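You operate a simulated robot arm through the tools that you are given. There is no shell and no other tool. Be economical: measure what you need, move in short steps, check, and stop when the job is done.

The job below is to be done with a simulated robot arm. You get a single attempt, and the scene is never put back.

Task
Put things in order on the top of the desk. At the end: the red crayon is in the cream dish; the purple figs carton is on the blue key tray (marked "KEYS"); the yellow crayon stands where the purple figs carton stood; the green crayon stands on top of the white block; whatever was shut is shut again. Leave all else as you found it, and nothing knocked over.

Only the result counts: the job must be done as asked and must still hold three seconds after the hand-in. Knocking over, shifting, dropping, spilling or breaking anything else fails it.

Robot
A 6-joint arm with a two-finger parallel gripper, fixed in place. Base frame: the origin is at the foot of the arm, x ahead of it, y to its left, z up; the work surface is at about z = 750. Readings come in mm, degrees, newtons and seconds.
With the tool pointing down near the work surface it reaches from about 300 to 740 mm from the base axis. Its first joint turns from -66.0 to 66.0 degrees. Payload 2.45 kg.
The TCP is the grasp point between the finger pads, 24 mm short of the fingertips. In the tool frame z runs along the fingers and y along their closing line. Largest opening 68 mm; finger width 17, thickness 10; the body of the gripper, 40 by 70 mm, starts 41 mm behind the TCP.
Orientation is that of the tool frame in the base frame, as [roll, pitch, yaw] about the fixed x, y, z axes, in that order (R = Rz(yaw) Ry(pitch) Rx(roll)). With the fingers straight down and closing along the base's y, the tool's x points along the base's -x, its y along +y and its z along -z.

Tools
- The arm moves only by the tool drive_tool. Its argument "series" is a list of rows, each a list of 7 numbers: the finger opening in mm, from 0 to 68, then the shift along the base's x, y, z in mm, then the turn, a rotation vector about the base's x, y, z in degrees. In form: [[grip, dx, dy, dz, wx, wy, wz], ...]. A call has 1 to 20 rows; each row is the pose to reach, as a shift and turn from the pose commanded when the call began. Rows are played at 5 a second. More than 50 mm and 8.6 degrees between two rows, or a gripper value outside its range, and nothing of the call is played. A pose out of reach is approached as far as the arm can. The call stops where the force on the tool passes 40 N (or 10 N more than at its start, if that is more) or the arm is blocked; 0.2 s more then pass. Each finger travels about 108 mm/s and halts on what it meets, pressing with about 37 N; the grip force reading is that of the motor and also rises with nothing between the fingers. The clock runs only during rows and for 0.2 s after the last one: add rows that repeat a pose to give the fingers time. The reply holds the time, the measured pose of the TCP, the force on the tool along the base axes, the opening and the grip force, in the units named above and with some noise.
- Cameras (640 x 400 px; columns grow to the right, rows downward): "scene" is fixed at [144.3, 405.4, 1451.3]; the picture's right is [-0.90, -0.43, 0.00], its down [-0.29, 0.60, -0.75] and it looks along [0.32, -0.67, -0.67] (base axes); focal length 340 px, centre (320, 200). "wrist" rides on the gripper at [84, 11, -75] in the tool frame; the picture's right is [-0.13, 0.99, 0.00], its down [-0.60, -0.08, -0.79] and it looks along [-0.79, -0.10, 0.61] (tool axes); focal length 251 px, centre (320, 200). There is no depth. A picture from a camera that has moved, and an enlarged one, comes with that camera's place and axes in the base frame and with its lens.
- get_image(camera): a new picture of that camera. The clock stands still meanwhile.
- close_up(camera, box): a new picture of the part [left, top, right, bottom] of that camera's present view, enlarged. The clock stands still meanwhile.
- finish_job(): hands the job in; it is judged then, once.

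Work in short steps. Places have to be worked out from the pictures, the camera data and where the tool is seen: move nearer, look again, correct. Check each grasp and each placing, and mend what went wrong. You have 120 turns and 76 pictures in all, those below and enlarged ones among them. Open the gripper and draw the arm clear of the work before you hand the job in, unless the task says otherwise; then end with one line.

The tools are called after "Request:" as name(argument=value, ...) on one line, values as JSON. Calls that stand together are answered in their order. drive_tool: Moves the arm, as the interface text tells. Its arguments: {"type":"object","properties":{"series":{"type":"array"}},"required":["series"]} The other tools are called the same way: get_image (camera) takes a picture; close_up (camera, box) takes an enlarged picture of a part of a camera's view; finish_job () hands the job in.

At the start:

```text
time_s: 0.0
eef_pos: [376.5, -143.8, 1075.4]
tool_rot: [-180.0, 0.0, 180.0]
ft_force: [0.2, -0.1, 0.4]
gripper_width: 68.2
finger_force: 0.0
```

scene: 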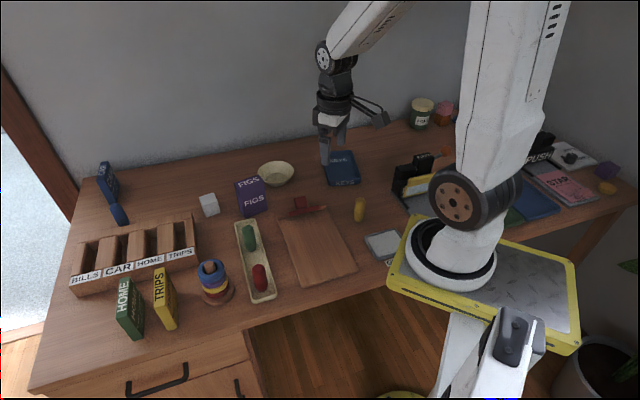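
wrist: 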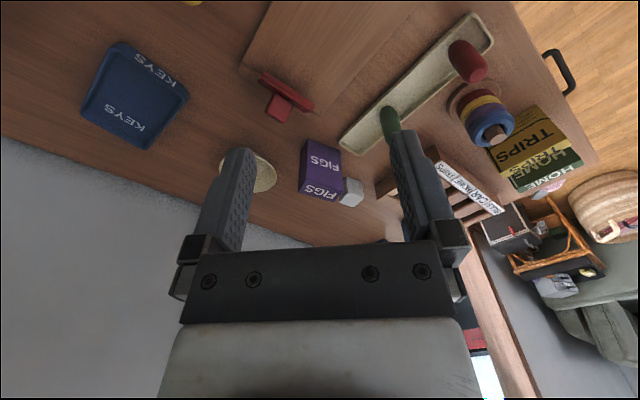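

I'll start with enlarged views to identify the objects and locate them accurately.

Request:
close_up(camera="scene", box=[180, 140, 400, 310])

Request:
close_up(camera="scene", box=[50, 150, 250, 350])

Request:
close_up(camera="scene", box=[380, 80, 640, 260])

```text
2.35 times, centred on (290, 225) of scene
camera zoom: at [144.3, 405.4, 1451.3], right [-0.9, -0.43, 0.0], down [-0.29, 0.6, -0.75], along [0.32, -0.67, -0.67], focal length 799 px, centre (391, 141)
```

zoom: 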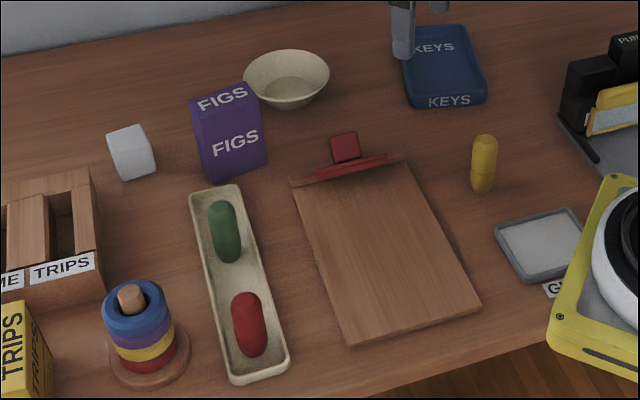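

```text
2.00 times, centred on (150, 250) of scene
camera zoom: at [144.3, 405.4, 1451.3], right [-0.9, -0.43, 0.0], down [-0.29, 0.6, -0.75], along [0.32, -0.67, -0.67], focal length 679 px, centre (660, 100)
```

zoom: 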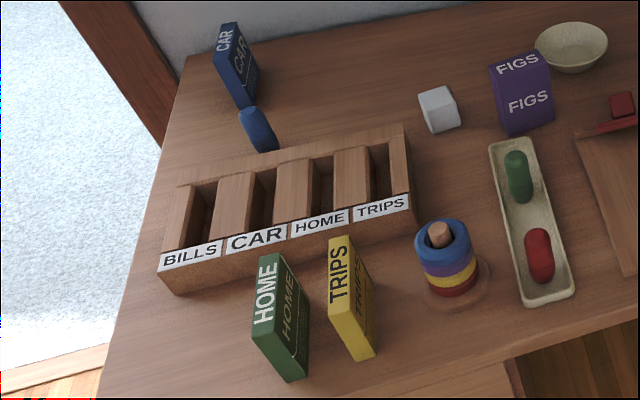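

```text
2.22 times, centred on (510, 170) of scene
camera zoom: at [144.3, 405.4, 1451.3], right [-0.9, -0.43, 0.0], down [-0.29, 0.6, -0.75], along [0.32, -0.67, -0.67], focal length 754 px, centre (-102, 267)
```

zoom: 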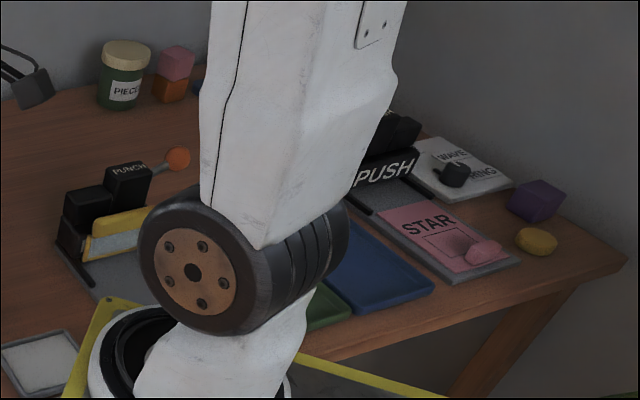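

All crayons appear to be standing upright. I estimate FIGS near (630,-165), the block near (760,-110), the key tray near (473,-455), yellow near (343,-272), green near (557,-44) and red near (465,48). I'll move nearer to see FIGS and the block from the wrist camera.

Request:
drive_tool(series=[[68, 35, 0, -32, 0, 0, 0], [68, 70, 0, -64, 0, 0, 0], [68, 104, 0, -95, 0, 0, 0], [68, 104, 0, -95, 0, 0, 0]])

Request:
get_image(camera="wrist")

Request:
get_image(camera="scene")

```text
time_s: 1.0
eef_pos: [478.7, -143.9, 978.1]
tool_rot: [179.9, -0.1, -180.0]
ft_force: [-0.3, 0.6, -0.5]
gripper_width: 68.1
finger_force: 0.2
```

```text
70 pictures are left
camera wrist: at [396.4, -132.5, 1053.6], right [0.13, 0.99, 0.0], down [0.6, -0.08, 0.79], along [0.79, -0.1, -0.61], focal length 251 px, centre (320, 200)
```

wrist: 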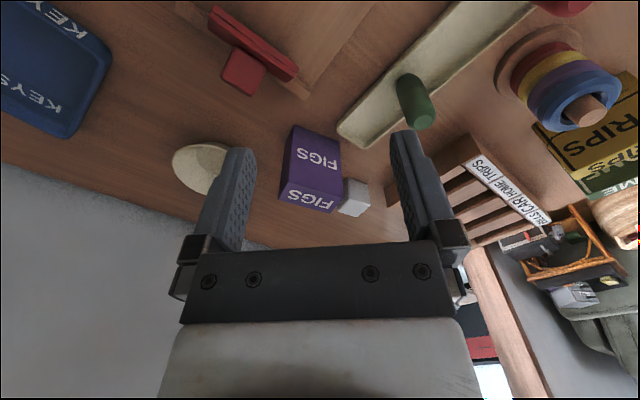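

```text
69 pictures are left
```

scene: 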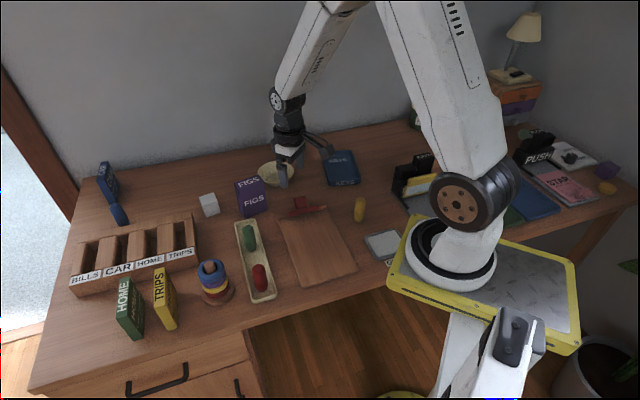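

FIGS and the block are close together, so I'll enlarge that part to measure the corners.

Request:
close_up(camera="wrist", box=[240, 100, 400, 240])

Request:
close_up(camera="scene", box=[185, 155, 305, 230])

```text
2.86 times, centred on (320, 170) of wrist
camera zoom: at [396.4, -132.5, 1053.6], right [0.13, 0.99, 0.0], down [0.6, -0.08, 0.79], along [0.79, -0.1, -0.61], focal length 718 px, centre (320, 286)
```

zoom: 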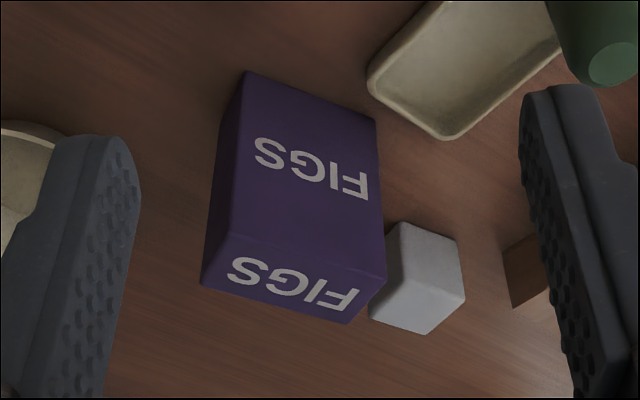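

```text
5.33 times, centred on (245, 192) of scene
camera zoom: at [144.3, 405.4, 1451.3], right [-0.9, -0.43, 0.0], down [-0.29, 0.6, -0.75], along [0.32, -0.67, -0.67], focal length 1810 px, centre (720, 240)
```

zoom: 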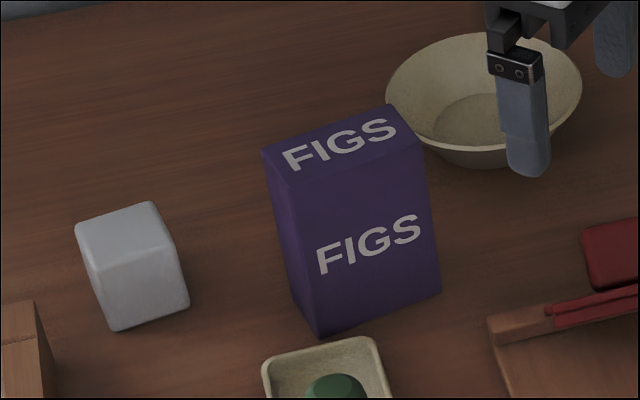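

FIGS measures about 73 x 37 x 110 mm, centred near (640,-172), with its long side at about 56°. I'll go above it with the closing line across the short side.

Request:
drive_tool(series=[[68, 20, -4, 0, 0, 0, 7], [68, 40, -8, 0, 0, 0, 14], [68, 60, -12, 0, 0, 0, 21], [68, 80, -15, 0, 0, 0, 28], [68, 100, -18, 0, 0, 0, 35], [68, 120, -22, 0, 0, 0, 42], [68, 140, -25, 0, 0, 0, 49], [68, 160, -28, 0, 0, 0, 56], [68, 160, -28, 0, 0, 0, 56]])

Request:
get_image(camera="wrist")

Request:
close_up(camera="scene", box=[185, 110, 345, 230])

```text
time_s: 3.0
eef_pos: [641.1, -170.9, 980.4]
tool_rot: [-179.9, 0.1, -124.0]
ft_force: [-0.4, 1.4, 0.0]
gripper_width: 68.0
finger_force: 0.1
```

```text
66 pictures are left
camera wrist: at [585.9, -235.0, 1054.8], right [-0.75, 0.66, 0.0], down [0.4, 0.46, 0.79], along [0.52, 0.6, -0.61], focal length 251 px, centre (320, 200)
```

wrist: 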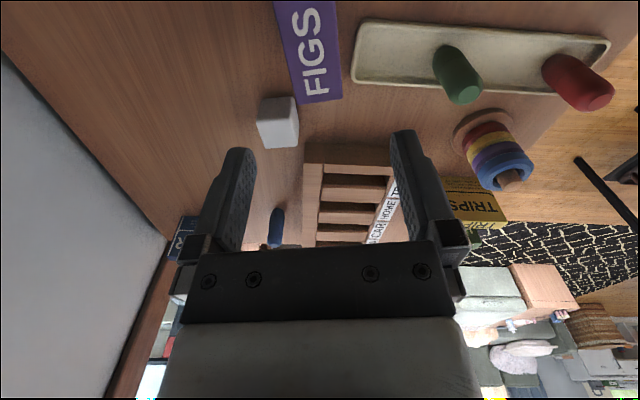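

```text
3.33 times, centred on (265, 170) of scene
camera zoom: at [144.3, 405.4, 1451.3], right [-0.9, -0.43, 0.0], down [-0.29, 0.6, -0.75], along [0.32, -0.67, -0.67], focal length 1132 px, centre (503, 300)
```

zoom: 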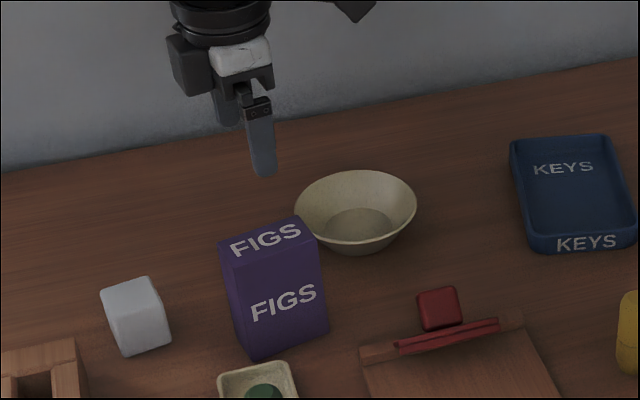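

The FIGS centre refines to (640,-174) with its top near z 860. I'll correct by (-1,-4) and go down to TCP z≈830, keeping the gripper body above the carton top.

Request:
drive_tool(series=[[68, -1, -4, -40, 0, 0, 0], [68, -1, -4, -80, 0, 0, 0], [68, -1, -4, -115, 0, 0, 0], [68, -1, -4, -135, 0, 0, 0], [68, -1, -4, -149, 0, 0, 0], [68, -1, -4, -149, 0, 0, 0]])

Request:
close_up(camera="scene", box=[185, 110, 345, 230])

Request:
get_image(camera="wrist")

```text
time_s: 4.4
eef_pos: [640.4, -176.0, 829.7]
tool_rot: [-180.0, -0.1, -124.0]
ft_force: [0.3, 1.1, 0.3]
gripper_width: 68.4
finger_force: 0.0
```

```text
3.33 times, centred on (265, 170) of scene
camera zoom: at [144.3, 405.4, 1451.3], right [-0.9, -0.43, 0.0], down [-0.29, 0.6, -0.75], along [0.32, -0.67, -0.67], focal length 1132 px, centre (503, 300)
```

zoom: 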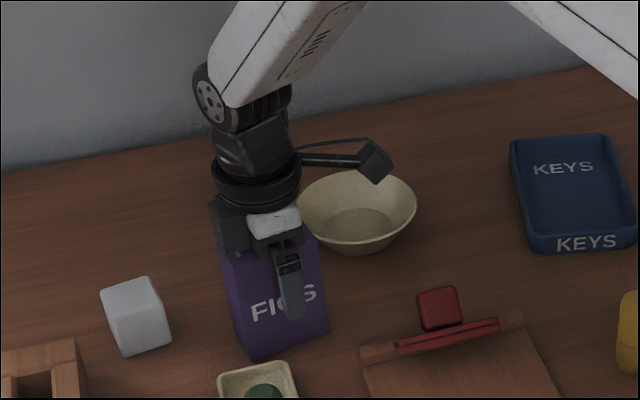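

```text
63 pictures are left
camera wrist: at [584.4, -239.7, 905.6], right [-0.75, 0.66, 0.0], down [0.4, 0.46, 0.79], along [0.52, 0.59, -0.61], focal length 251 px, centre (320, 200)
```

wrist: 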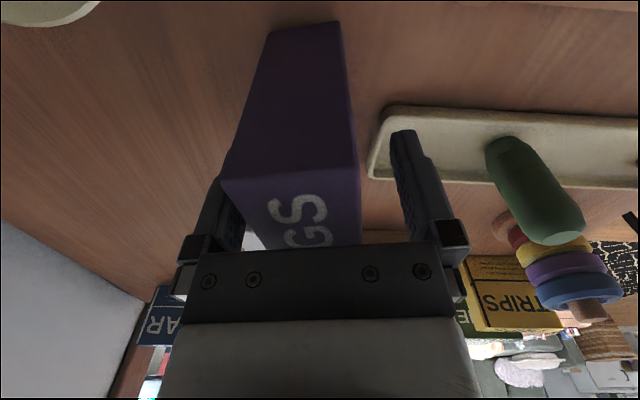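

The fingers straddle the carton, whose footprint centre is about (641,-176). I'll close on it.

Request:
drive_tool(series=[[45, 0, 0, 0, 0, 0, 0], [30, 0, 0, 0, 0, 0, 0], [28, 0, 0, 0, 0, 0, 0], [28, 0, 0, 0, 0, 0, 0]])

```text
time_s: 5.4
eef_pos: [639.0, -175.7, 832.4]
tool_rot: [179.9, 0.0, -124.0]
ft_force: [-0.6, 0.1, 1.1]
gripper_width: 39.9
finger_force: 36.8
```

Grip is firm at about 40 mm. I'll lift 90 mm and carry it over the key tray, turning -28° on the way.

Request:
drive_tool(series=[[28, 0, 0, 30, 0, 0, 0], [28, 0, 0, 60, 0, 0, 0], [28, 0, 0, 90, 0, 0, 0], [28, -20, -36, 90, 0, 0, -3.5], [28, -40, -72, 90, 0, 0, -7], [28, -60, -108, 90, 0, 0, -10.5], [28, -80, -144, 90, 0, 0, -14], [28, -100, -180, 90, 0, 0, -17.5], [28, -120, -216, 90, 0, 0, -21], [28, -140, -252, 90, 0, 0, -24.5], [28, -159, -286, 90, 0, 0, -28], [28, -159, -286, 90, 0, 0, -28]])

Request:
get_image(camera="wrist")

Request:
close_up(camera="scene", box=[240, 90, 400, 210])

```text
time_s: 8.0
eef_pos: [478.4, -461.3, 921.5]
tool_rot: [180.0, -0.1, -152.0]
ft_force: [-0.4, -0.3, -1.0]
gripper_width: 39.9
finger_force: 37.2
```

```text
62 pictures are left
camera wrist: at [400.2, -492.2, 995.7], right [-0.35, 0.94, 0.0], down [0.57, 0.21, 0.79], along [0.74, 0.28, -0.61], focal length 251 px, centre (320, 200)
```

wrist: 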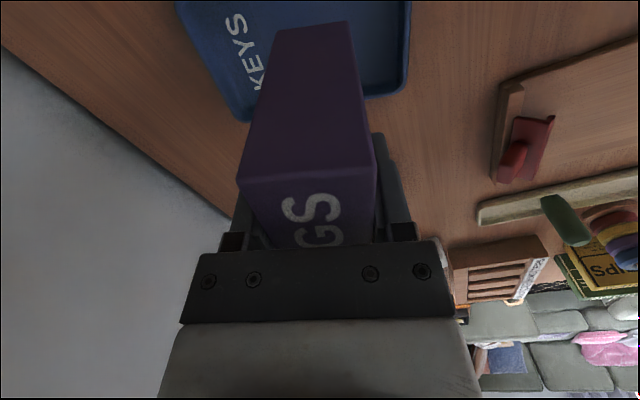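

```text
3.33 times, centred on (320, 150) of scene
camera zoom: at [144.3, 405.4, 1451.3], right [-0.9, -0.43, 0.0], down [-0.29, 0.6, -0.75], along [0.32, -0.67, -0.67], focal length 1132 px, centre (320, 367)
```

zoom: 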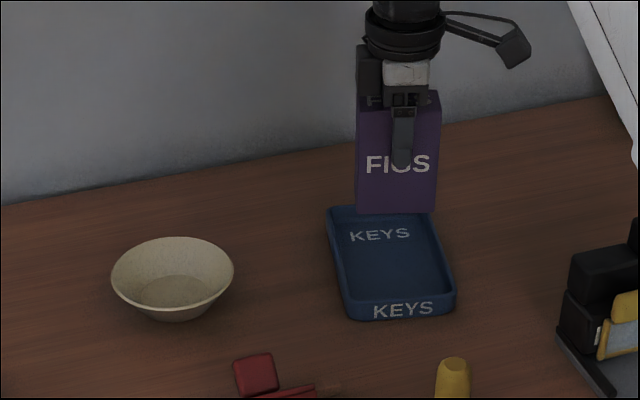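

The tray centre works out near (485,-469), about 178 x 105 mm. I'll shift by (5,-6) and lower slowly towards the tray floor.

Request:
drive_tool(series=[[28, 5, -6, -25, 0, 0, 0], [28, 5, -6, -50, 0, 0, 0], [28, 5, -6, -68, 0, 0, 0], [28, 5, -6, -74, 0, 0, 0], [28, 5, -6, -77, 0, 0, 0], [28, 5, -6, -77, 0, 0, 0]])

Request:
close_up(camera="scene", box=[280, 110, 400, 200])

```text
time_s: 9.4
eef_pos: [485.5, -469.0, 843.0]
tool_rot: [180.0, 0.0, -152.0]
ft_force: [-0.3, -0.2, -2.0]
gripper_width: 39.8
finger_force: 37.1
```

```text
4.44 times, centred on (340, 155) of scene
camera zoom: at [144.3, 405.4, 1451.3], right [-0.9, -0.43, 0.0], down [-0.29, 0.6, -0.75], along [0.32, -0.67, -0.67], focal length 1509 px, centre (231, 400)
```

zoom: 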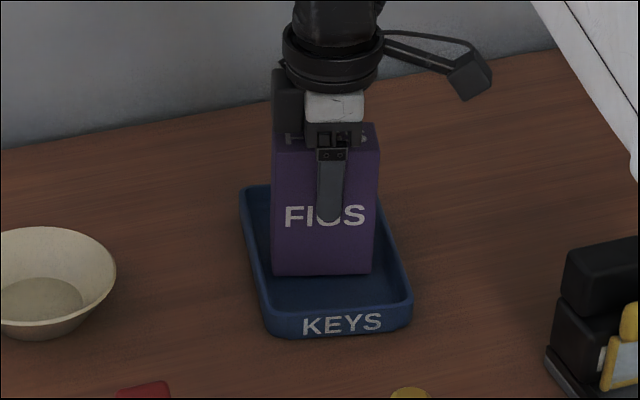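

The carton hangs over the tray floor, near its middle. I'll lower in 2 mm steps to find contact.

Request:
drive_tool(series=[[28, 0, 0, -2, 0, 0, 0], [28, 0, 0, -4, 0, 0, 0], [28, 0, 0, -4, 0, 0, 0]])

```text
time_s: 10.2
eef_pos: [486.5, -467.1, 839.3]
tool_rot: [-180.0, 0.0, -151.9]
ft_force: [-0.1, -0.7, -0.8]
gripper_width: 39.8
finger_force: 36.7
```

Request:
drive_tool(series=[[28, 0, 0, -1, 0, 0, 0], [28, 0, 0, -2, 0, 0, 0], [28, 0, 0, -3, 0, 0, 0], [28, 0, 0, -3, 0, 0, 0]])

```text
time_s: 11.2
eef_pos: [486.3, -467.2, 837.6]
tool_rot: [-179.9, -0.1, -151.9]
ft_force: [-1.3, 0.1, 2.3]
gripper_width: 39.9
finger_force: 37.1
```

No clear contact yet (2.3 N is close to noise), so I'll go a little lower.

Request:
drive_tool(series=[[28, 0, 0, -1, 0, 0, 0], [28, 0, 0, -2, 0, 0, 0], [28, 0, 0, -2, 0, 0, 0]])

```text
time_s: 12.0
eef_pos: [486.5, -468.4, 837.5]
tool_rot: [-179.7, 0.0, -152.0]
ft_force: [-5.5, 5.6, 22.3]
gripper_width: 39.6
finger_force: 37.1
```

Contact: 22 N upward, so the carton stands on the tray floor. I'll ease up slightly, open, and draw straight up.

Request:
drive_tool(series=[[28, 0, 0, 1, 0, 0, 0], [45, 0, 0, 1, 0, 0, 0], [68, 0, 0, 1, 0, 0, 0], [68, 0, 0, 1, 0, 0, 0], [68, 0, 0, 20, 0, 0, 0], [68, 0, 0, 60, 0, 0, 0], [68, 0, 0, 100, 0, 0, 0], [68, 0, 0, 100, 0, 0, 0]])

Request:
close_up(camera="scene", box=[280, 110, 400, 230])

```text
time_s: 13.8
eef_pos: [486.7, -468.4, 935.4]
tool_rot: [180.0, 0.0, -152.0]
ft_force: [-0.1, 0.6, 0.0]
gripper_width: 68.2
finger_force: 0.2
```

```text
3.33 times, centred on (340, 170) of scene
camera zoom: at [144.3, 405.4, 1451.3], right [-0.9, -0.43, 0.0], down [-0.29, 0.6, -0.75], along [0.32, -0.67, -0.67], focal length 1132 px, centre (253, 300)
```

zoom: 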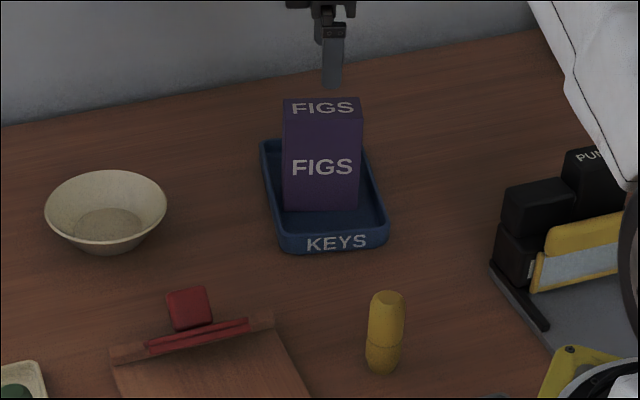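

FIGS stands in the tray. I estimate yellow at (344,-272), about 80 mm tall, so I'll move above it with the yaw back to closing along y and check.

Request:
drive_tool(series=[[68, -24, 33, 0, 0, 0, -5], [68, -48, 66, 0, 0, 0, -10], [68, -72, 98, 0, 0, 0, -15], [68, -96, 131, 0, 0, 0, -20], [68, -120, 163, 0, 0, 0, -24], [68, -143, 196, 0, 0, 0, -28], [68, -143, 196, 0, 0, 0, -28]])

Request:
get_image(camera="wrist")

Request:
get_image(camera="scene")

```text
time_s: 15.4
eef_pos: [343.6, -270.1, 935.6]
tool_rot: [179.9, 0.0, -180.0]
ft_force: [0.0, -0.4, -0.6]
gripper_width: 67.8
finger_force: 0.1
```

```text
58 pictures are left
camera wrist: at [259.4, -259.0, 1009.5], right [0.13, 0.99, 0.0], down [0.6, -0.08, 0.79], along [0.79, -0.1, -0.61], focal length 251 px, centre (320, 200)
```

wrist: 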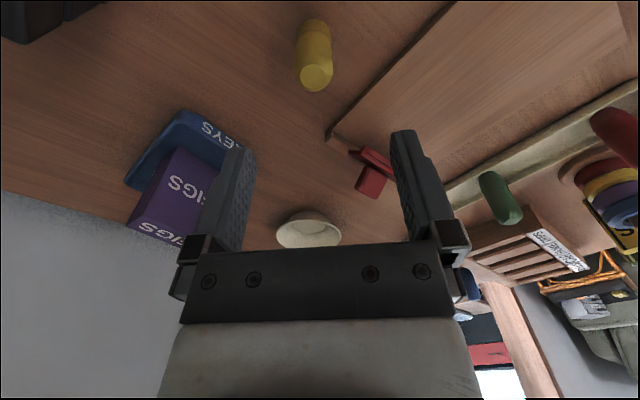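

```text
57 pictures are left
```

scene: 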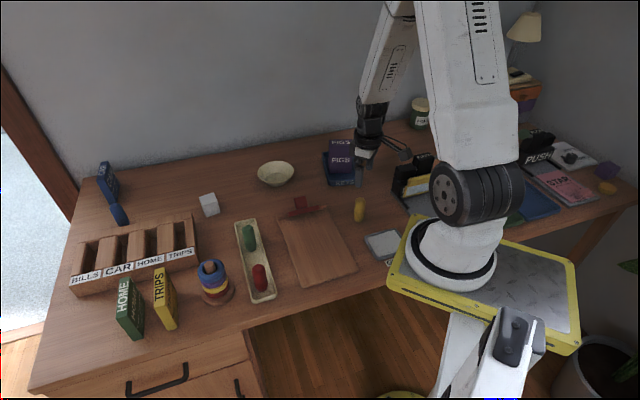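

Combining both views puts yellow at about (347,-272). I'll go down to TCP z≈805 and check before closing.

Request:
drive_tool(series=[[68, 4, -2, -40, 0, 0, 0], [68, 4, -2, -80, 0, 0, 0], [68, 4, -2, -110, 0, 0, 0], [68, 4, -2, -130, 0, 0, 0], [68, 4, -2, -130, 0, 0, 0]])

Request:
get_image(camera="wrist")

Request:
close_up(camera="scene", box=[310, 160, 410, 240])

```text
time_s: 16.6
eef_pos: [348.4, -271.6, 804.9]
tool_rot: [179.9, -0.1, -180.0]
ft_force: [1.0, -0.2, 0.7]
gripper_width: 68.1
finger_force: 0.1
```

```text
56 pictures are left
camera wrist: at [264.4, -260.7, 878.8], right [0.13, 0.99, 0.0], down [0.6, -0.08, 0.79], along [0.79, -0.1, -0.61], focal length 251 px, centre (320, 200)
```

wrist: 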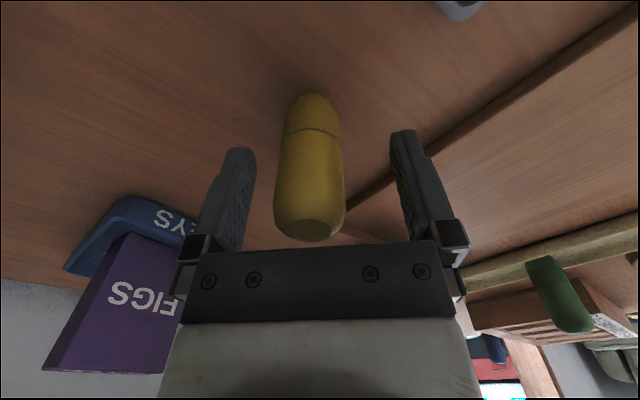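

```text
5.00 times, centred on (360, 200) of scene
camera zoom: at [144.3, 405.4, 1451.3], right [-0.9, -0.43, 0.0], down [-0.29, 0.6, -0.75], along [0.32, -0.67, -0.67], focal length 1697 px, centre (120, 200)
```

zoom: 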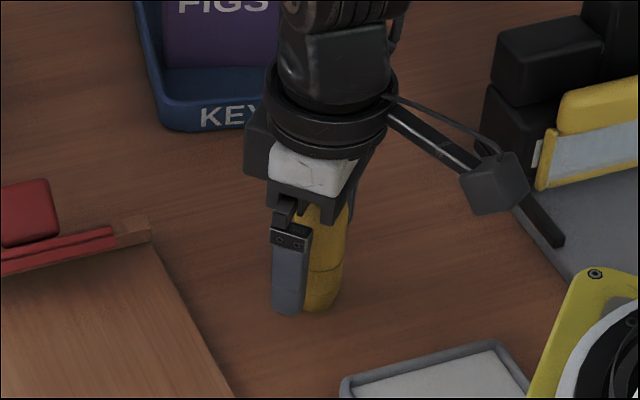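

The crayon sits between the pads. I'll shift 2 mm in y to centre and close.

Request:
drive_tool(series=[[68, -1, -2, 0, 0, 0, 0], [50, -1, -2, 0, 0, 0, 0], [36, -1, -2, 0, 0, 0, 0], [24, -1, -2, 0, 0, 0, 0], [18, -1, -2, 0, 0, 0, 0], [18, -1, -2, 0, 0, 0, 0]])

Request:
get_image(camera="wrist")

```text
time_s: 18.0
eef_pos: [346.6, -274.3, 805.4]
tool_rot: [-180.0, 0.0, 179.9]
ft_force: [-0.1, 0.1, 0.1]
gripper_width: 28.7
finger_force: 36.7
```

```text
54 pictures are left
camera wrist: at [263.4, -263.2, 879.2], right [0.13, 0.99, 0.0], down [0.6, -0.08, 0.79], along [0.79, -0.1, -0.61], focal length 251 px, centre (320, 200)
```

wrist: 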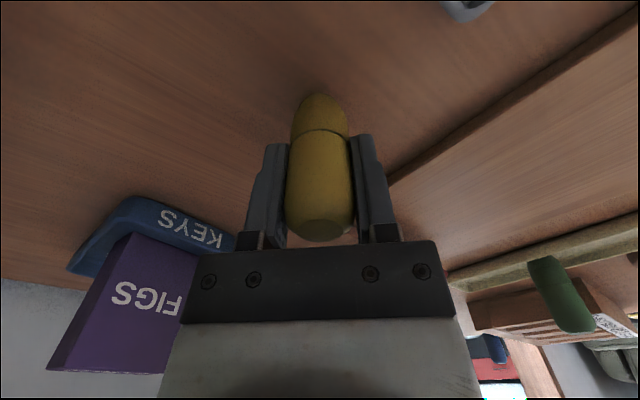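

Holding yellow (28.7 mm wide), it rests on the desk at TCP z≈805. I'll lift 80 mm and carry it to FIGS' old place at (641,-176).

Request:
drive_tool(series=[[18, 0, 0, 20, 0, 0, 0], [18, 0, 0, 50, 0, 0, 0], [18, 0, 0, 80, 0, 0, 0], [18, 42, 14, 80, 0, 0, 0], [18, 84, 28, 80, 0, 0, 0], [18, 126, 42, 80, 0, 0, 0], [18, 168, 56, 80, 0, 0, 0], [18, 210, 70, 80, 0, 0, 0], [18, 252, 84, 80, 0, 0, 0], [18, 294, 98, 80, 0, 0, 0], [18, 294, 98, 80, 0, 0, 0], [18, 294, 98, 45, 0, 0, 0], [18, 294, 98, 15, 0, 0, 0], [18, 294, 98, 6, 0, 0, 0], [18, 294, 98, 6, 0, 0, 0]])

Request:
get_image(camera="wrist")

Request:
close_up(camera="scene", box=[180, 140, 320, 240])

```text
time_s: 21.2
eef_pos: [639.6, -175.2, 810.5]
tool_rot: [-180.0, 0.0, 180.0]
ft_force: [-0.4, 0.2, -0.9]
gripper_width: 28.8
finger_force: 37.0
```

```text
53 pictures are left
camera wrist: at [556.8, -164.5, 885.6], right [0.13, 0.99, 0.0], down [0.6, -0.08, 0.79], along [0.79, -0.1, -0.61], focal length 251 px, centre (320, 200)
```

wrist: 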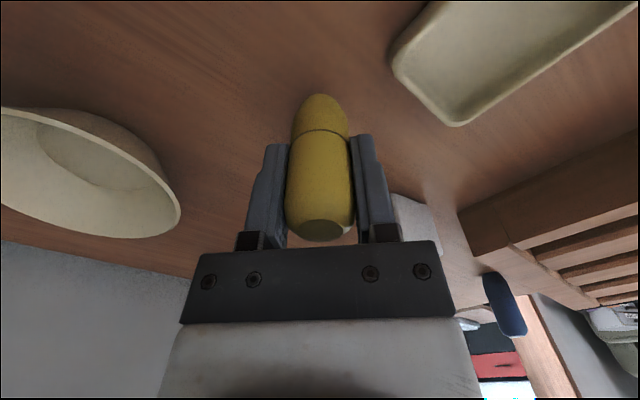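

```text
4.00 times, centred on (250, 190) of scene
camera zoom: at [144.3, 405.4, 1451.3], right [-0.9, -0.43, 0.0], down [-0.29, 0.6, -0.75], along [0.32, -0.67, -0.67], focal length 1358 px, centre (600, 240)
```

zoom: 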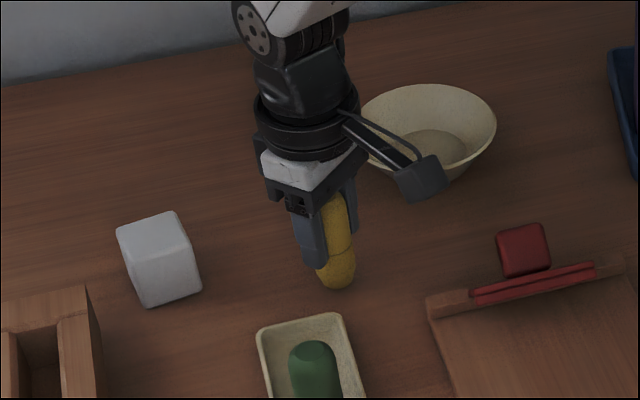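

Yellow is upright about 5 mm above the desk at FIGS' spot. I'll lower to contact.

Request:
drive_tool(series=[[18, 1, -1, -3, 0, 0, 0], [18, 1, -1, -5, 0, 0, 0], [18, 1, -1, -5, 0, 0, 0]])

```text
time_s: 22.0
eef_pos: [639.6, -177.8, 805.7]
tool_rot: [179.9, 0.0, -180.0]
ft_force: [0.6, -1.3, 0.5]
gripper_width: 28.7
finger_force: 36.4
```

Request:
drive_tool(series=[[18, 0, 0, -1, 0, 0, 0], [18, 0, 0, -2, 0, 0, 0], [18, 0, 0, -2, 0, 0, 0]])

```text
time_s: 22.8
eef_pos: [640.9, -177.4, 805.7]
tool_rot: [180.0, 0.0, 179.9]
ft_force: [-0.3, 0.7, -0.9]
gripper_width: 29.0
finger_force: 37.0
```

Still no contact, so I'll go another 2 mm.

Request:
drive_tool(series=[[18, 0, 0, -1, 0, 0, 0], [18, 0, 0, -2, 0, 0, 0], [18, 0, 0, -2, 0, 0, 0]])

```text
time_s: 23.6
eef_pos: [640.9, -178.9, 804.3]
tool_rot: [-179.9, 0.3, -180.0]
ft_force: [-6.7, 3.9, 27.0]
gripper_width: 28.8
finger_force: 37.2
```

Contact at 27 N. I'll ease off 1.5 mm, open and rise.

Request:
drive_tool(series=[[18, 0, 0, 1.3, 0, 0, 0], [36, 0, 0, 1.3, 0, 0, 0], [60, 0, 0, 1.3, 0, 0, 0], [66, 0, 0, 1.3, 0, 0, 0], [66, 0, 0, 25, 0, 0, 0], [66, 0, 0, 60, 0, 0, 0], [66, 0, 0, 100, 0, 0, 0], [66, 0, 0, 130, 0, 0, 0], [66, 0, 0, 130, 0, 0, 0]])

Request:
get_image(camera="wrist")

Request:
close_up(camera="scene", box=[180, 150, 320, 310])

```text
time_s: 25.6
eef_pos: [642.8, -177.8, 931.2]
tool_rot: [180.0, 0.0, -180.0]
ft_force: [-0.4, -0.2, -0.4]
gripper_width: 66.1
finger_force: 0.0
```

```text
51 pictures are left
camera wrist: at [558.4, -165.5, 1006.4], right [0.13, 0.99, 0.0], down [0.6, -0.08, 0.79], along [0.79, -0.1, -0.61], focal length 251 px, centre (320, 200)
```

wrist: 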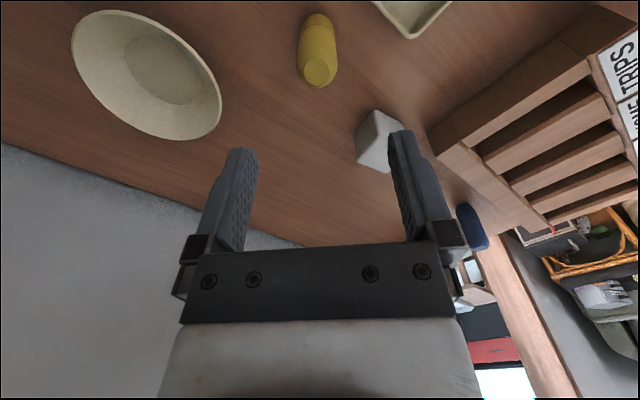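

```text
2.50 times, centred on (250, 230) of scene
camera zoom: at [144.3, 405.4, 1451.3], right [-0.9, -0.43, 0.0], down [-0.29, 0.6, -0.75], along [0.32, -0.67, -0.67], focal length 849 px, centre (495, 125)
```

zoom: 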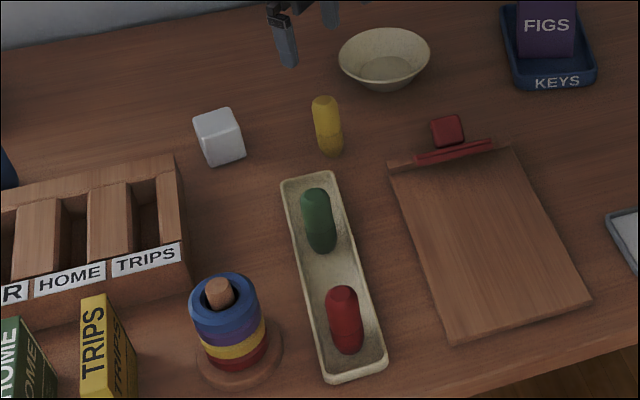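

Yellow stands at the spot. I'll enlarge the block and bowl from here to locate them.

Request:
close_up(camera="wrist", box=[340, 90, 420, 190])

Request:
close_up(camera="scene", box=[190, 180, 240, 230])

```text
4.00 times, centred on (380, 140) of wrist
camera zoom: at [558.4, -165.5, 1006.4], right [0.13, 0.99, 0.0], down [0.6, -0.08, 0.79], along [0.79, -0.1, -0.61], focal length 1006 px, centre (80, 440)
```

zoom: 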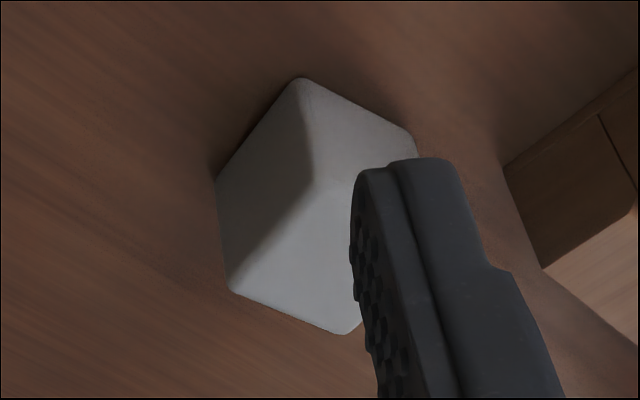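

```text
8.00 times, centred on (215, 205) of scene
camera zoom: at [144.3, 405.4, 1451.3], right [-0.9, -0.43, 0.0], down [-0.29, 0.6, -0.75], along [0.32, -0.67, -0.67], focal length 2716 px, centre (1160, 160)
```

zoom: 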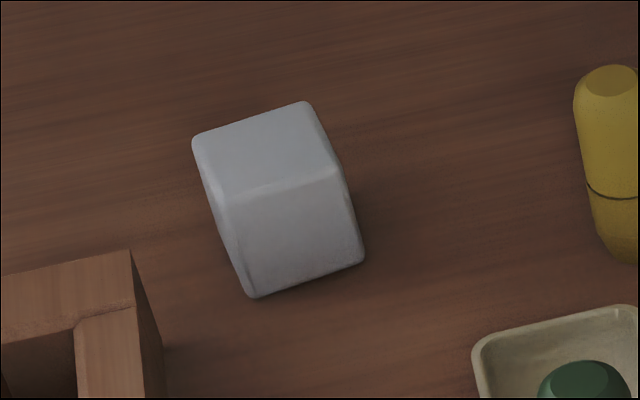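

The block is about 41 mm on a side, centre ≈(758,-118.5), top ≈ 791. The bowl centre is ≈(654,-328). Red comes next, so I'll fly above its estimated place (465,48) and look.

Request:
drive_tool(series=[[66, -30, 38, 0, 0, 0, 0], [66, -60, 76, 0, 0, 0, 0], [66, -90, 114, 0, 0, 0, 0], [66, -120, 152, 0, 0, 0, 0], [66, -150, 190, 0, 0, 0, 0], [66, -178, 226, 0, 0, 0, 0], [66, -178, 226, 0, 0, 0, 0]])

Request:
get_image(camera="wrist")

Request:
close_up(camera="scene", box=[220, 205, 300, 305])

```text
time_s: 27.2
eef_pos: [460.6, 47.9, 928.5]
tool_rot: [180.0, -0.1, -180.0]
ft_force: [-0.1, 0.3, -0.4]
gripper_width: 66.1
finger_force: 0.1
```

```text
47 pictures are left
camera wrist: at [378.3, 58.4, 1004.5], right [0.13, 0.99, 0.0], down [0.6, -0.08, 0.79], along [0.79, -0.1, -0.61], focal length 251 px, centre (320, 200)
```

wrist: 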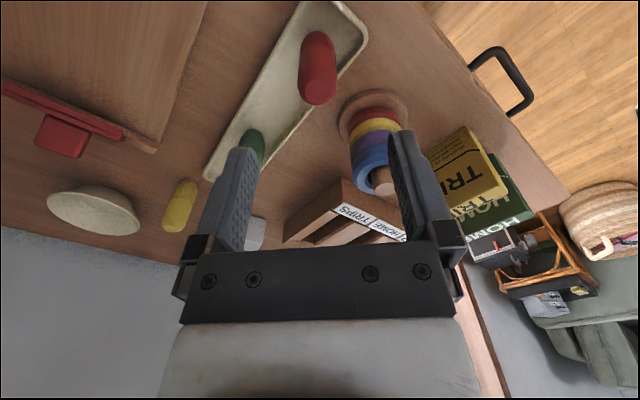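

```text
4.00 times, centred on (260, 255) of scene
camera zoom: at [144.3, 405.5, 1451.3], right [-0.9, -0.43, 0.0], down [-0.29, 0.6, -0.75], along [0.32, -0.67, -0.67], focal length 1358 px, centre (560, -20)
```

zoom: 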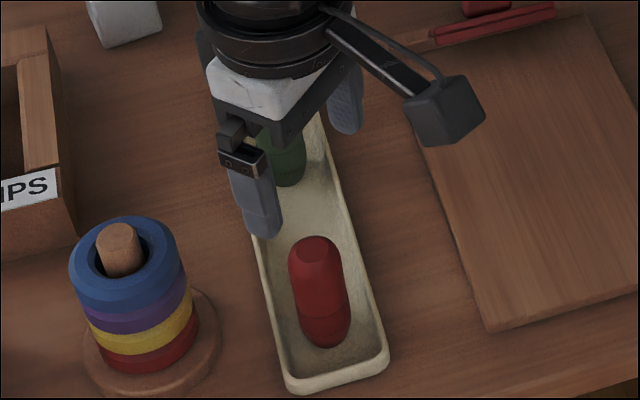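

Red's centre is about (470,46). I'll descend to TCP z≈812 and check.

Request:
drive_tool(series=[[66, 8, -2, -40, 0, 0, 0], [66, 8, -2, -80, 0, 0, 0], [66, 8, -2, -105, 0, 0, 0], [66, 8, -2, -118, 0, 0, 0], [66, 8, -2, -118, 0, 0, 0]])

Request:
get_image(camera="wrist")

Request:
close_up(camera="scene", box=[220, 205, 300, 305])

```text
time_s: 28.4
eef_pos: [472.5, 44.5, 813.0]
tool_rot: [-180.0, -0.1, -180.0]
ft_force: [-0.4, 0.3, 0.1]
gripper_width: 66.1
finger_force: 0.1
```

```text
45 pictures are left
camera wrist: at [388.5, 56.3, 888.4], right [0.13, 0.99, 0.0], down [0.6, -0.08, 0.79], along [0.79, -0.1, -0.61], focal length 251 px, centre (320, 200)
```

wrist: 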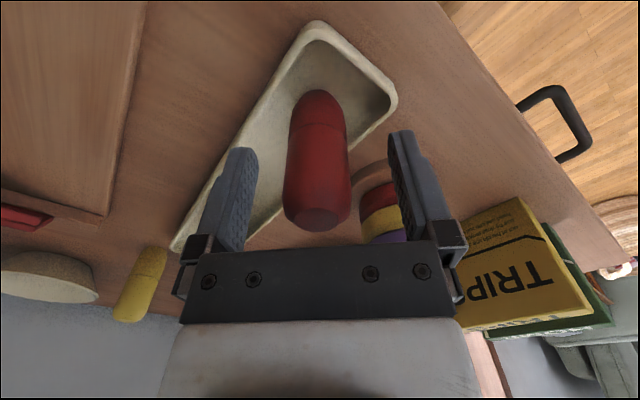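

```text
4.00 times, centred on (260, 255) of scene
camera zoom: at [144.3, 405.4, 1451.3], right [-0.9, -0.43, 0.0], down [-0.29, 0.6, -0.75], along [0.32, -0.67, -0.67], focal length 1358 px, centre (560, -20)
```

zoom: 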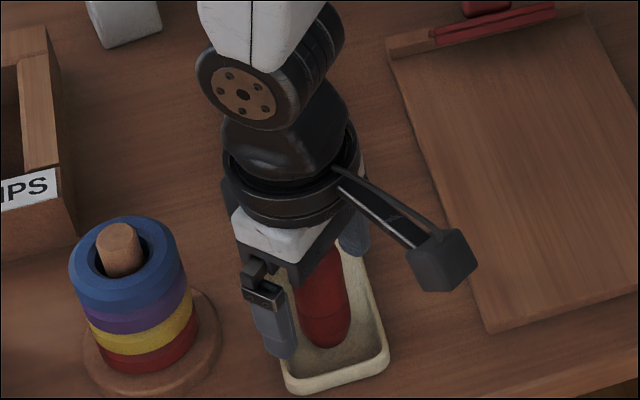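

Red lies between the pads; closing.

Request:
drive_tool(series=[[50, -1, 0, 0, 0, 0, 0], [36, -1, 0, 0, 0, 0, 0], [24, -1, 0, 0, 0, 0, 0], [18, -1, 0, 0, 0, 0, 0], [18, -1, 0, 0, 0, 0, 0]])

Request:
get_image(camera="wrist")

```text
time_s: 29.6
eef_pos: [470.1, 45.4, 815.2]
tool_rot: [-180.0, 0.0, -179.9]
ft_force: [-0.1, -0.5, 0.7]
gripper_width: 29.1
finger_force: 37.1
```

```text
43 pictures are left
camera wrist: at [387.0, 56.3, 888.5], right [0.13, 0.99, 0.0], down [0.6, -0.08, 0.79], along [0.79, -0.1, -0.61], focal length 251 px, centre (320, 200)
```

wrist: 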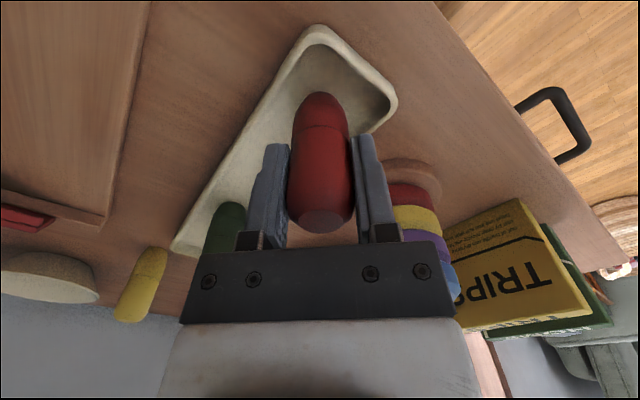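

Red is held. I'll lift 110 mm and carry it above the bowl at (652,-326).

Request:
drive_tool(series=[[18, 0, 0, 30, 0, 0, 0], [18, 0, 0, 70, 0, 0, 0], [18, 0, 0, 110, 0, 0, 0], [18, 20, -41, 110, 0, 0, 0], [18, 40, -82, 110, 0, 0, 0], [18, 60, -123, 110, 0, 0, 0], [18, 80, -164, 110, 0, 0, 0], [18, 100, -205, 110, 0, 0, 0], [18, 120, -246, 110, 0, 0, 0], [18, 140, -287, 110, 0, 0, 0], [18, 160, -328, 110, 0, 0, 0], [18, 181, -372, 110, 0, 0, 0], [18, 181, -372, 110, 0, 0, 0]])

Request:
get_image(camera="wrist")

Request:
close_up(camera="scene", box=[220, 110, 340, 200])

```text
time_s: 32.4
eef_pos: [650.6, -324.9, 923.8]
tool_rot: [180.0, 0.0, 180.0]
ft_force: [0.0, 0.3, 0.4]
gripper_width: 28.6
finger_force: 36.7
```

```text
42 pictures are left
camera wrist: at [568.2, -314.2, 999.3], right [0.13, 0.99, 0.0], down [0.6, -0.08, 0.79], along [0.79, -0.1, -0.61], focal length 251 px, centre (320, 200)
```

wrist: 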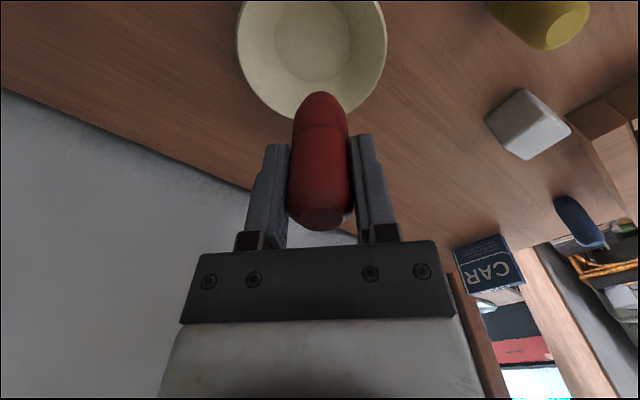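

```text
4.44 times, centred on (280, 155) of scene
camera zoom: at [144.3, 405.4, 1451.3], right [-0.9, -0.43, 0.0], down [-0.29, 0.6, -0.75], along [0.32, -0.67, -0.67], focal length 1509 px, centre (498, 400)
```

zoom: 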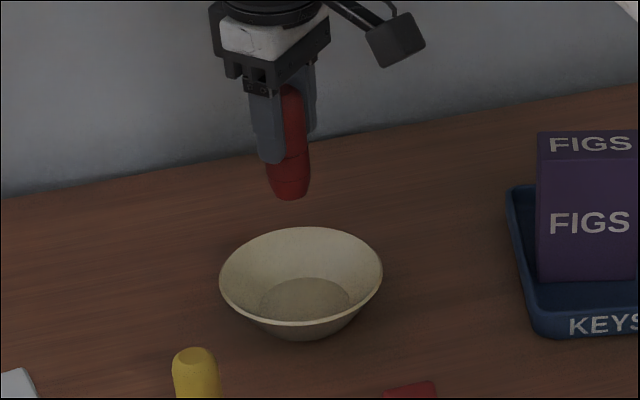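

The bowl centre refines to (655,-331). I'll lower into it, stopping just above its floor.

Request:
drive_tool(series=[[18, 4, -5, -10, 0, 0, 0], [18, 4, -5, -50, 0, 0, 0], [18, 4, -5, -85, 0, 0, 0], [18, 4, -5, -100, 0, 0, 0], [18, 4, -5, -104, 0, 0, 0], [18, 4, -5, -104, 0, 0, 0]])

Request:
close_up(camera="scene", box=[220, 120, 340, 210])

```text
time_s: 33.8
eef_pos: [654.8, -329.9, 820.1]
tool_rot: [-180.0, 0.0, 180.0]
ft_force: [0.7, 0.6, 0.3]
gripper_width: 28.9
finger_force: 37.1
```

```text
4.44 times, centred on (280, 165) of scene
camera zoom: at [144.3, 405.4, 1451.3], right [-0.9, -0.43, 0.0], down [-0.29, 0.6, -0.75], along [0.32, -0.67, -0.67], focal length 1509 px, centre (498, 356)
```

zoom: 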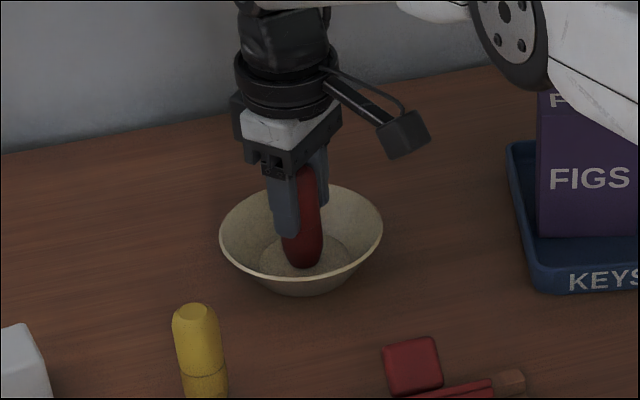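

Red is well inside the bowl. I'll lower in 1 mm steps to contact.

Request:
drive_tool(series=[[18, 0, 0, -1, 0, 0, 0], [18, 0, 0, -2, 0, 0, 0], [18, 0, 0, -3, 0, 0, 0], [18, 0, 0, -3, 0, 0, 0]])

```text
time_s: 34.8
eef_pos: [655.3, -330.4, 818.8]
tool_rot: [-179.9, 0.2, -180.0]
ft_force: [-0.3, 0.4, 4.4]
gripper_width: 28.8
finger_force: 36.6
```

Request:
drive_tool(series=[[18, 0, 0, -1, 0, 0, 0], [18, 0, 0, -1, 0, 0, 0]])

```text
time_s: 35.4
eef_pos: [655.6, -332.9, 818.4]
tool_rot: [-179.9, 0.2, -179.9]
ft_force: [-2.9, 3.6, 18.6]
gripper_width: 28.9
finger_force: 36.9
```

Contact at 19 N. I'll ease off, open to 48 only (staying inside the rim) and rise.

Request:
drive_tool(series=[[18, 0, 0, 1, 0, 0, 0], [34, 0, 0, 1, 0, 0, 0], [48, 0, 0, 1, 0, 0, 0], [48, 0, 0, 1, 0, 0, 0], [48, 0, 0, 25, 0, 0, 0], [48, 0, 0, 65, 0, 0, 0], [48, 0, 0, 110, 0, 0, 0], [48, 0, 0, 110, 0, 0, 0]])

Request:
close_up(camera="scene", box=[180, 120, 340, 240])

```text
time_s: 37.2
eef_pos: [655.9, -332.1, 926.2]
tool_rot: [-180.0, 0.1, -179.9]
ft_force: [-0.3, 0.4, -0.8]
gripper_width: 48.0
finger_force: 0.0
```

```text
3.33 times, centred on (260, 180) of scene
camera zoom: at [144.3, 405.4, 1451.3], right [-0.9, -0.43, 0.0], down [-0.29, 0.6, -0.75], along [0.32, -0.67, -0.67], focal length 1132 px, centre (520, 267)
```

zoom: 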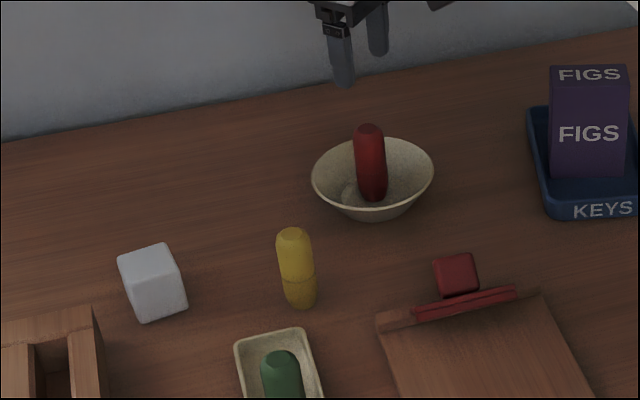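

Red is in the bowl. Now green: I'll move above (555,-44) and look.

Request:
drive_tool(series=[[66, -14, 41, 0, 0, 0, 0], [66, -28, 82, 0, 0, 0, 0], [66, -42, 123, 0, 0, 0, 0], [66, -56, 164, 0, 0, 0, 0], [66, -70, 205, 0, 0, 0, 0], [66, -85, 246, 0, 0, 0, 0], [66, -101, 288, 0, 0, 0, 0], [66, -101, 288, 0, 0, 0, 0]])

Request:
get_image(camera="wrist")

Request:
close_up(camera="scene", box=[215, 200, 295, 300])

```text
time_s: 39.0
eef_pos: [556.4, -41.3, 927.4]
tool_rot: [-180.0, 0.0, -180.0]
ft_force: [-0.2, -0.1, 1.3]
gripper_width: 66.0
finger_force: 0.1
```

```text
38 pictures are left
camera wrist: at [472.4, -30.1, 1001.6], right [0.13, 0.99, 0.0], down [0.6, -0.08, 0.79], along [0.79, -0.1, -0.61], focal length 251 px, centre (320, 200)
```

wrist: 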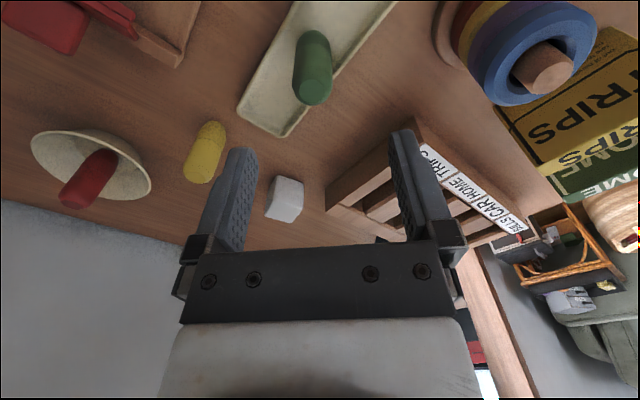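

```text
4.00 times, centred on (255, 250) of scene
camera zoom: at [144.3, 405.5, 1451.3], right [-0.9, -0.43, 0.0], down [-0.29, 0.6, -0.75], along [0.32, -0.67, -0.67], focal length 1358 px, centre (580, 0)
```

zoom: 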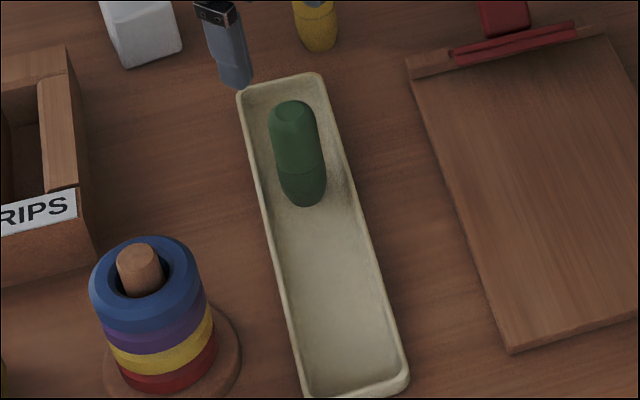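

Averaging both views puts green at (561,-44). Since the block is beyond tool-down reach (r≈767), I'll grip green with the tool tilted 25° outward: tilt here first, then descend straight.

Request:
drive_tool(series=[[66, 1, -1, 0, 0, -6.25, 0], [66, 2, -2, 0, 0, -12.5, 0], [66, 3, -3, 0, 0, -18.75, 0], [66, 5, -3, 0, 0, -25, 0], [66, 5, -3, -35, 0, -25, 0], [66, 5, -3, -65, 0, -25, 0], [66, 5, -3, -65, 0, -25, 0]])

Request:
get_image(camera="wrist")

Request:
close_up(camera="scene", box=[190, 170, 310, 270])

```text
time_s: 40.6
eef_pos: [546.1, -24.7, 859.8]
tool_rot: [-180.0, 22.4, -164.5]
ft_force: [0.3, -0.6, -0.1]
gripper_width: 66.1
finger_force: 0.1
out of reach, approached as far as the arm can: row 4, 5
```

```text
36 pictures are left
camera wrist: at [442.9, -43.4, 896.0], right [-0.15, 0.99, 0.05], down [0.27, -0.01, 0.96], along [0.95, 0.16, -0.26], focal length 251 px, centre (320, 200)
```

wrist: 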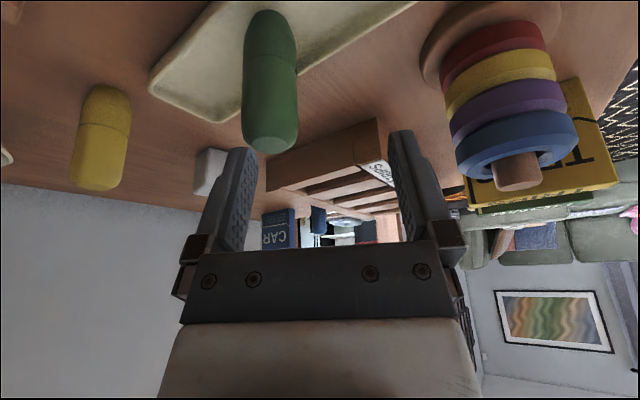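

```text
4.00 times, centred on (250, 220) of scene
camera zoom: at [144.3, 405.4, 1451.3], right [-0.9, -0.43, 0.0], down [-0.29, 0.6, -0.75], along [0.32, -0.67, -0.67], focal length 1358 px, centre (600, 120)
```

zoom: 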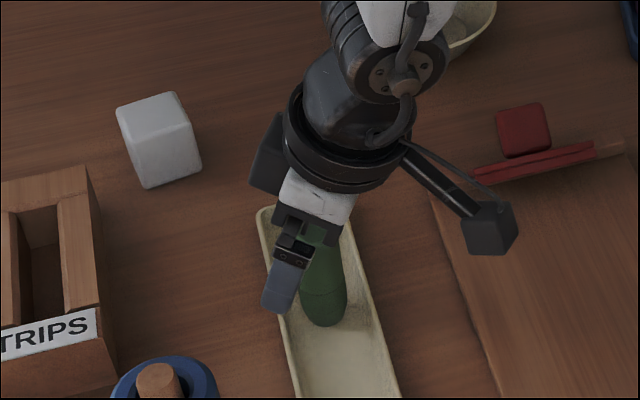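

At 25° the wrist hits a limit here: the pose came out skewed. I'll back up and reduce to about 17° tilt, then check that the pose is followed.

Request:
drive_tool(series=[[66, 0, 0, 25, 0, 0, 0], [66, 0, 0, 60, 0, 4, 0], [66, 0, 0, 60, 0, 8, 0], [66, 0, 0, 60, 0, 8, 0], [66, 0, 0, 60, 0, 8, 0]])

```text
time_s: 41.8
eef_pos: [562.4, -35.4, 920.1]
tool_rot: [173.1, 18.8, 169.1]
ft_force: [-0.4, -0.6, 0.5]
gripper_width: 66.0
finger_force: 0.2
out of reach, approached as far as the arm can: row 2, 3, 4, 5
```

Still skewed; I'll return to no tilt to recover a clean pose.

Request:
drive_tool(series=[[66, 0, 0, 5, 0, 5, 0], [66, 0, 0, 5, 0, 11, 0], [66, 0, 0, 5, 0, 17, 0], [66, 0, 0, 5, 0, 17, 0], [66, 0, 0, 5, 0, 17, 0]])

```text
time_s: 43.0
eef_pos: [558.5, -40.4, 923.2]
tool_rot: [-179.9, -0.1, -180.0]
ft_force: [0.0, 0.1, 0.8]
gripper_width: 65.7
finger_force: 0.0
```

Pose is clean again. Before choosing a tilt, I'll test empty-handed how far the arm reaches tool-down over the block at a safe height.

Request:
drive_tool(series=[[66, 39, -15, 0, 0, 0, 0], [66, 78, -30, 0, 0, 0, 0], [66, 117, -45, 0, 0, 0, 0], [66, 156, -60, 0, 0, 0, 0], [66, 180, -70, -20, 0, 0, 0], [66, 197, -77, -50, 0, 0, 0], [66, 197, -77, -50, 0, 0, 0]])

```text
time_s: 44.6
eef_pos: [751.8, -118.5, 874.4]
tool_rot: [179.9, -0.1, -180.0]
ft_force: [-0.3, -0.3, -0.1]
gripper_width: 66.1
finger_force: 0.0
out of reach, approached as far as the arm can: row 6, 7
```

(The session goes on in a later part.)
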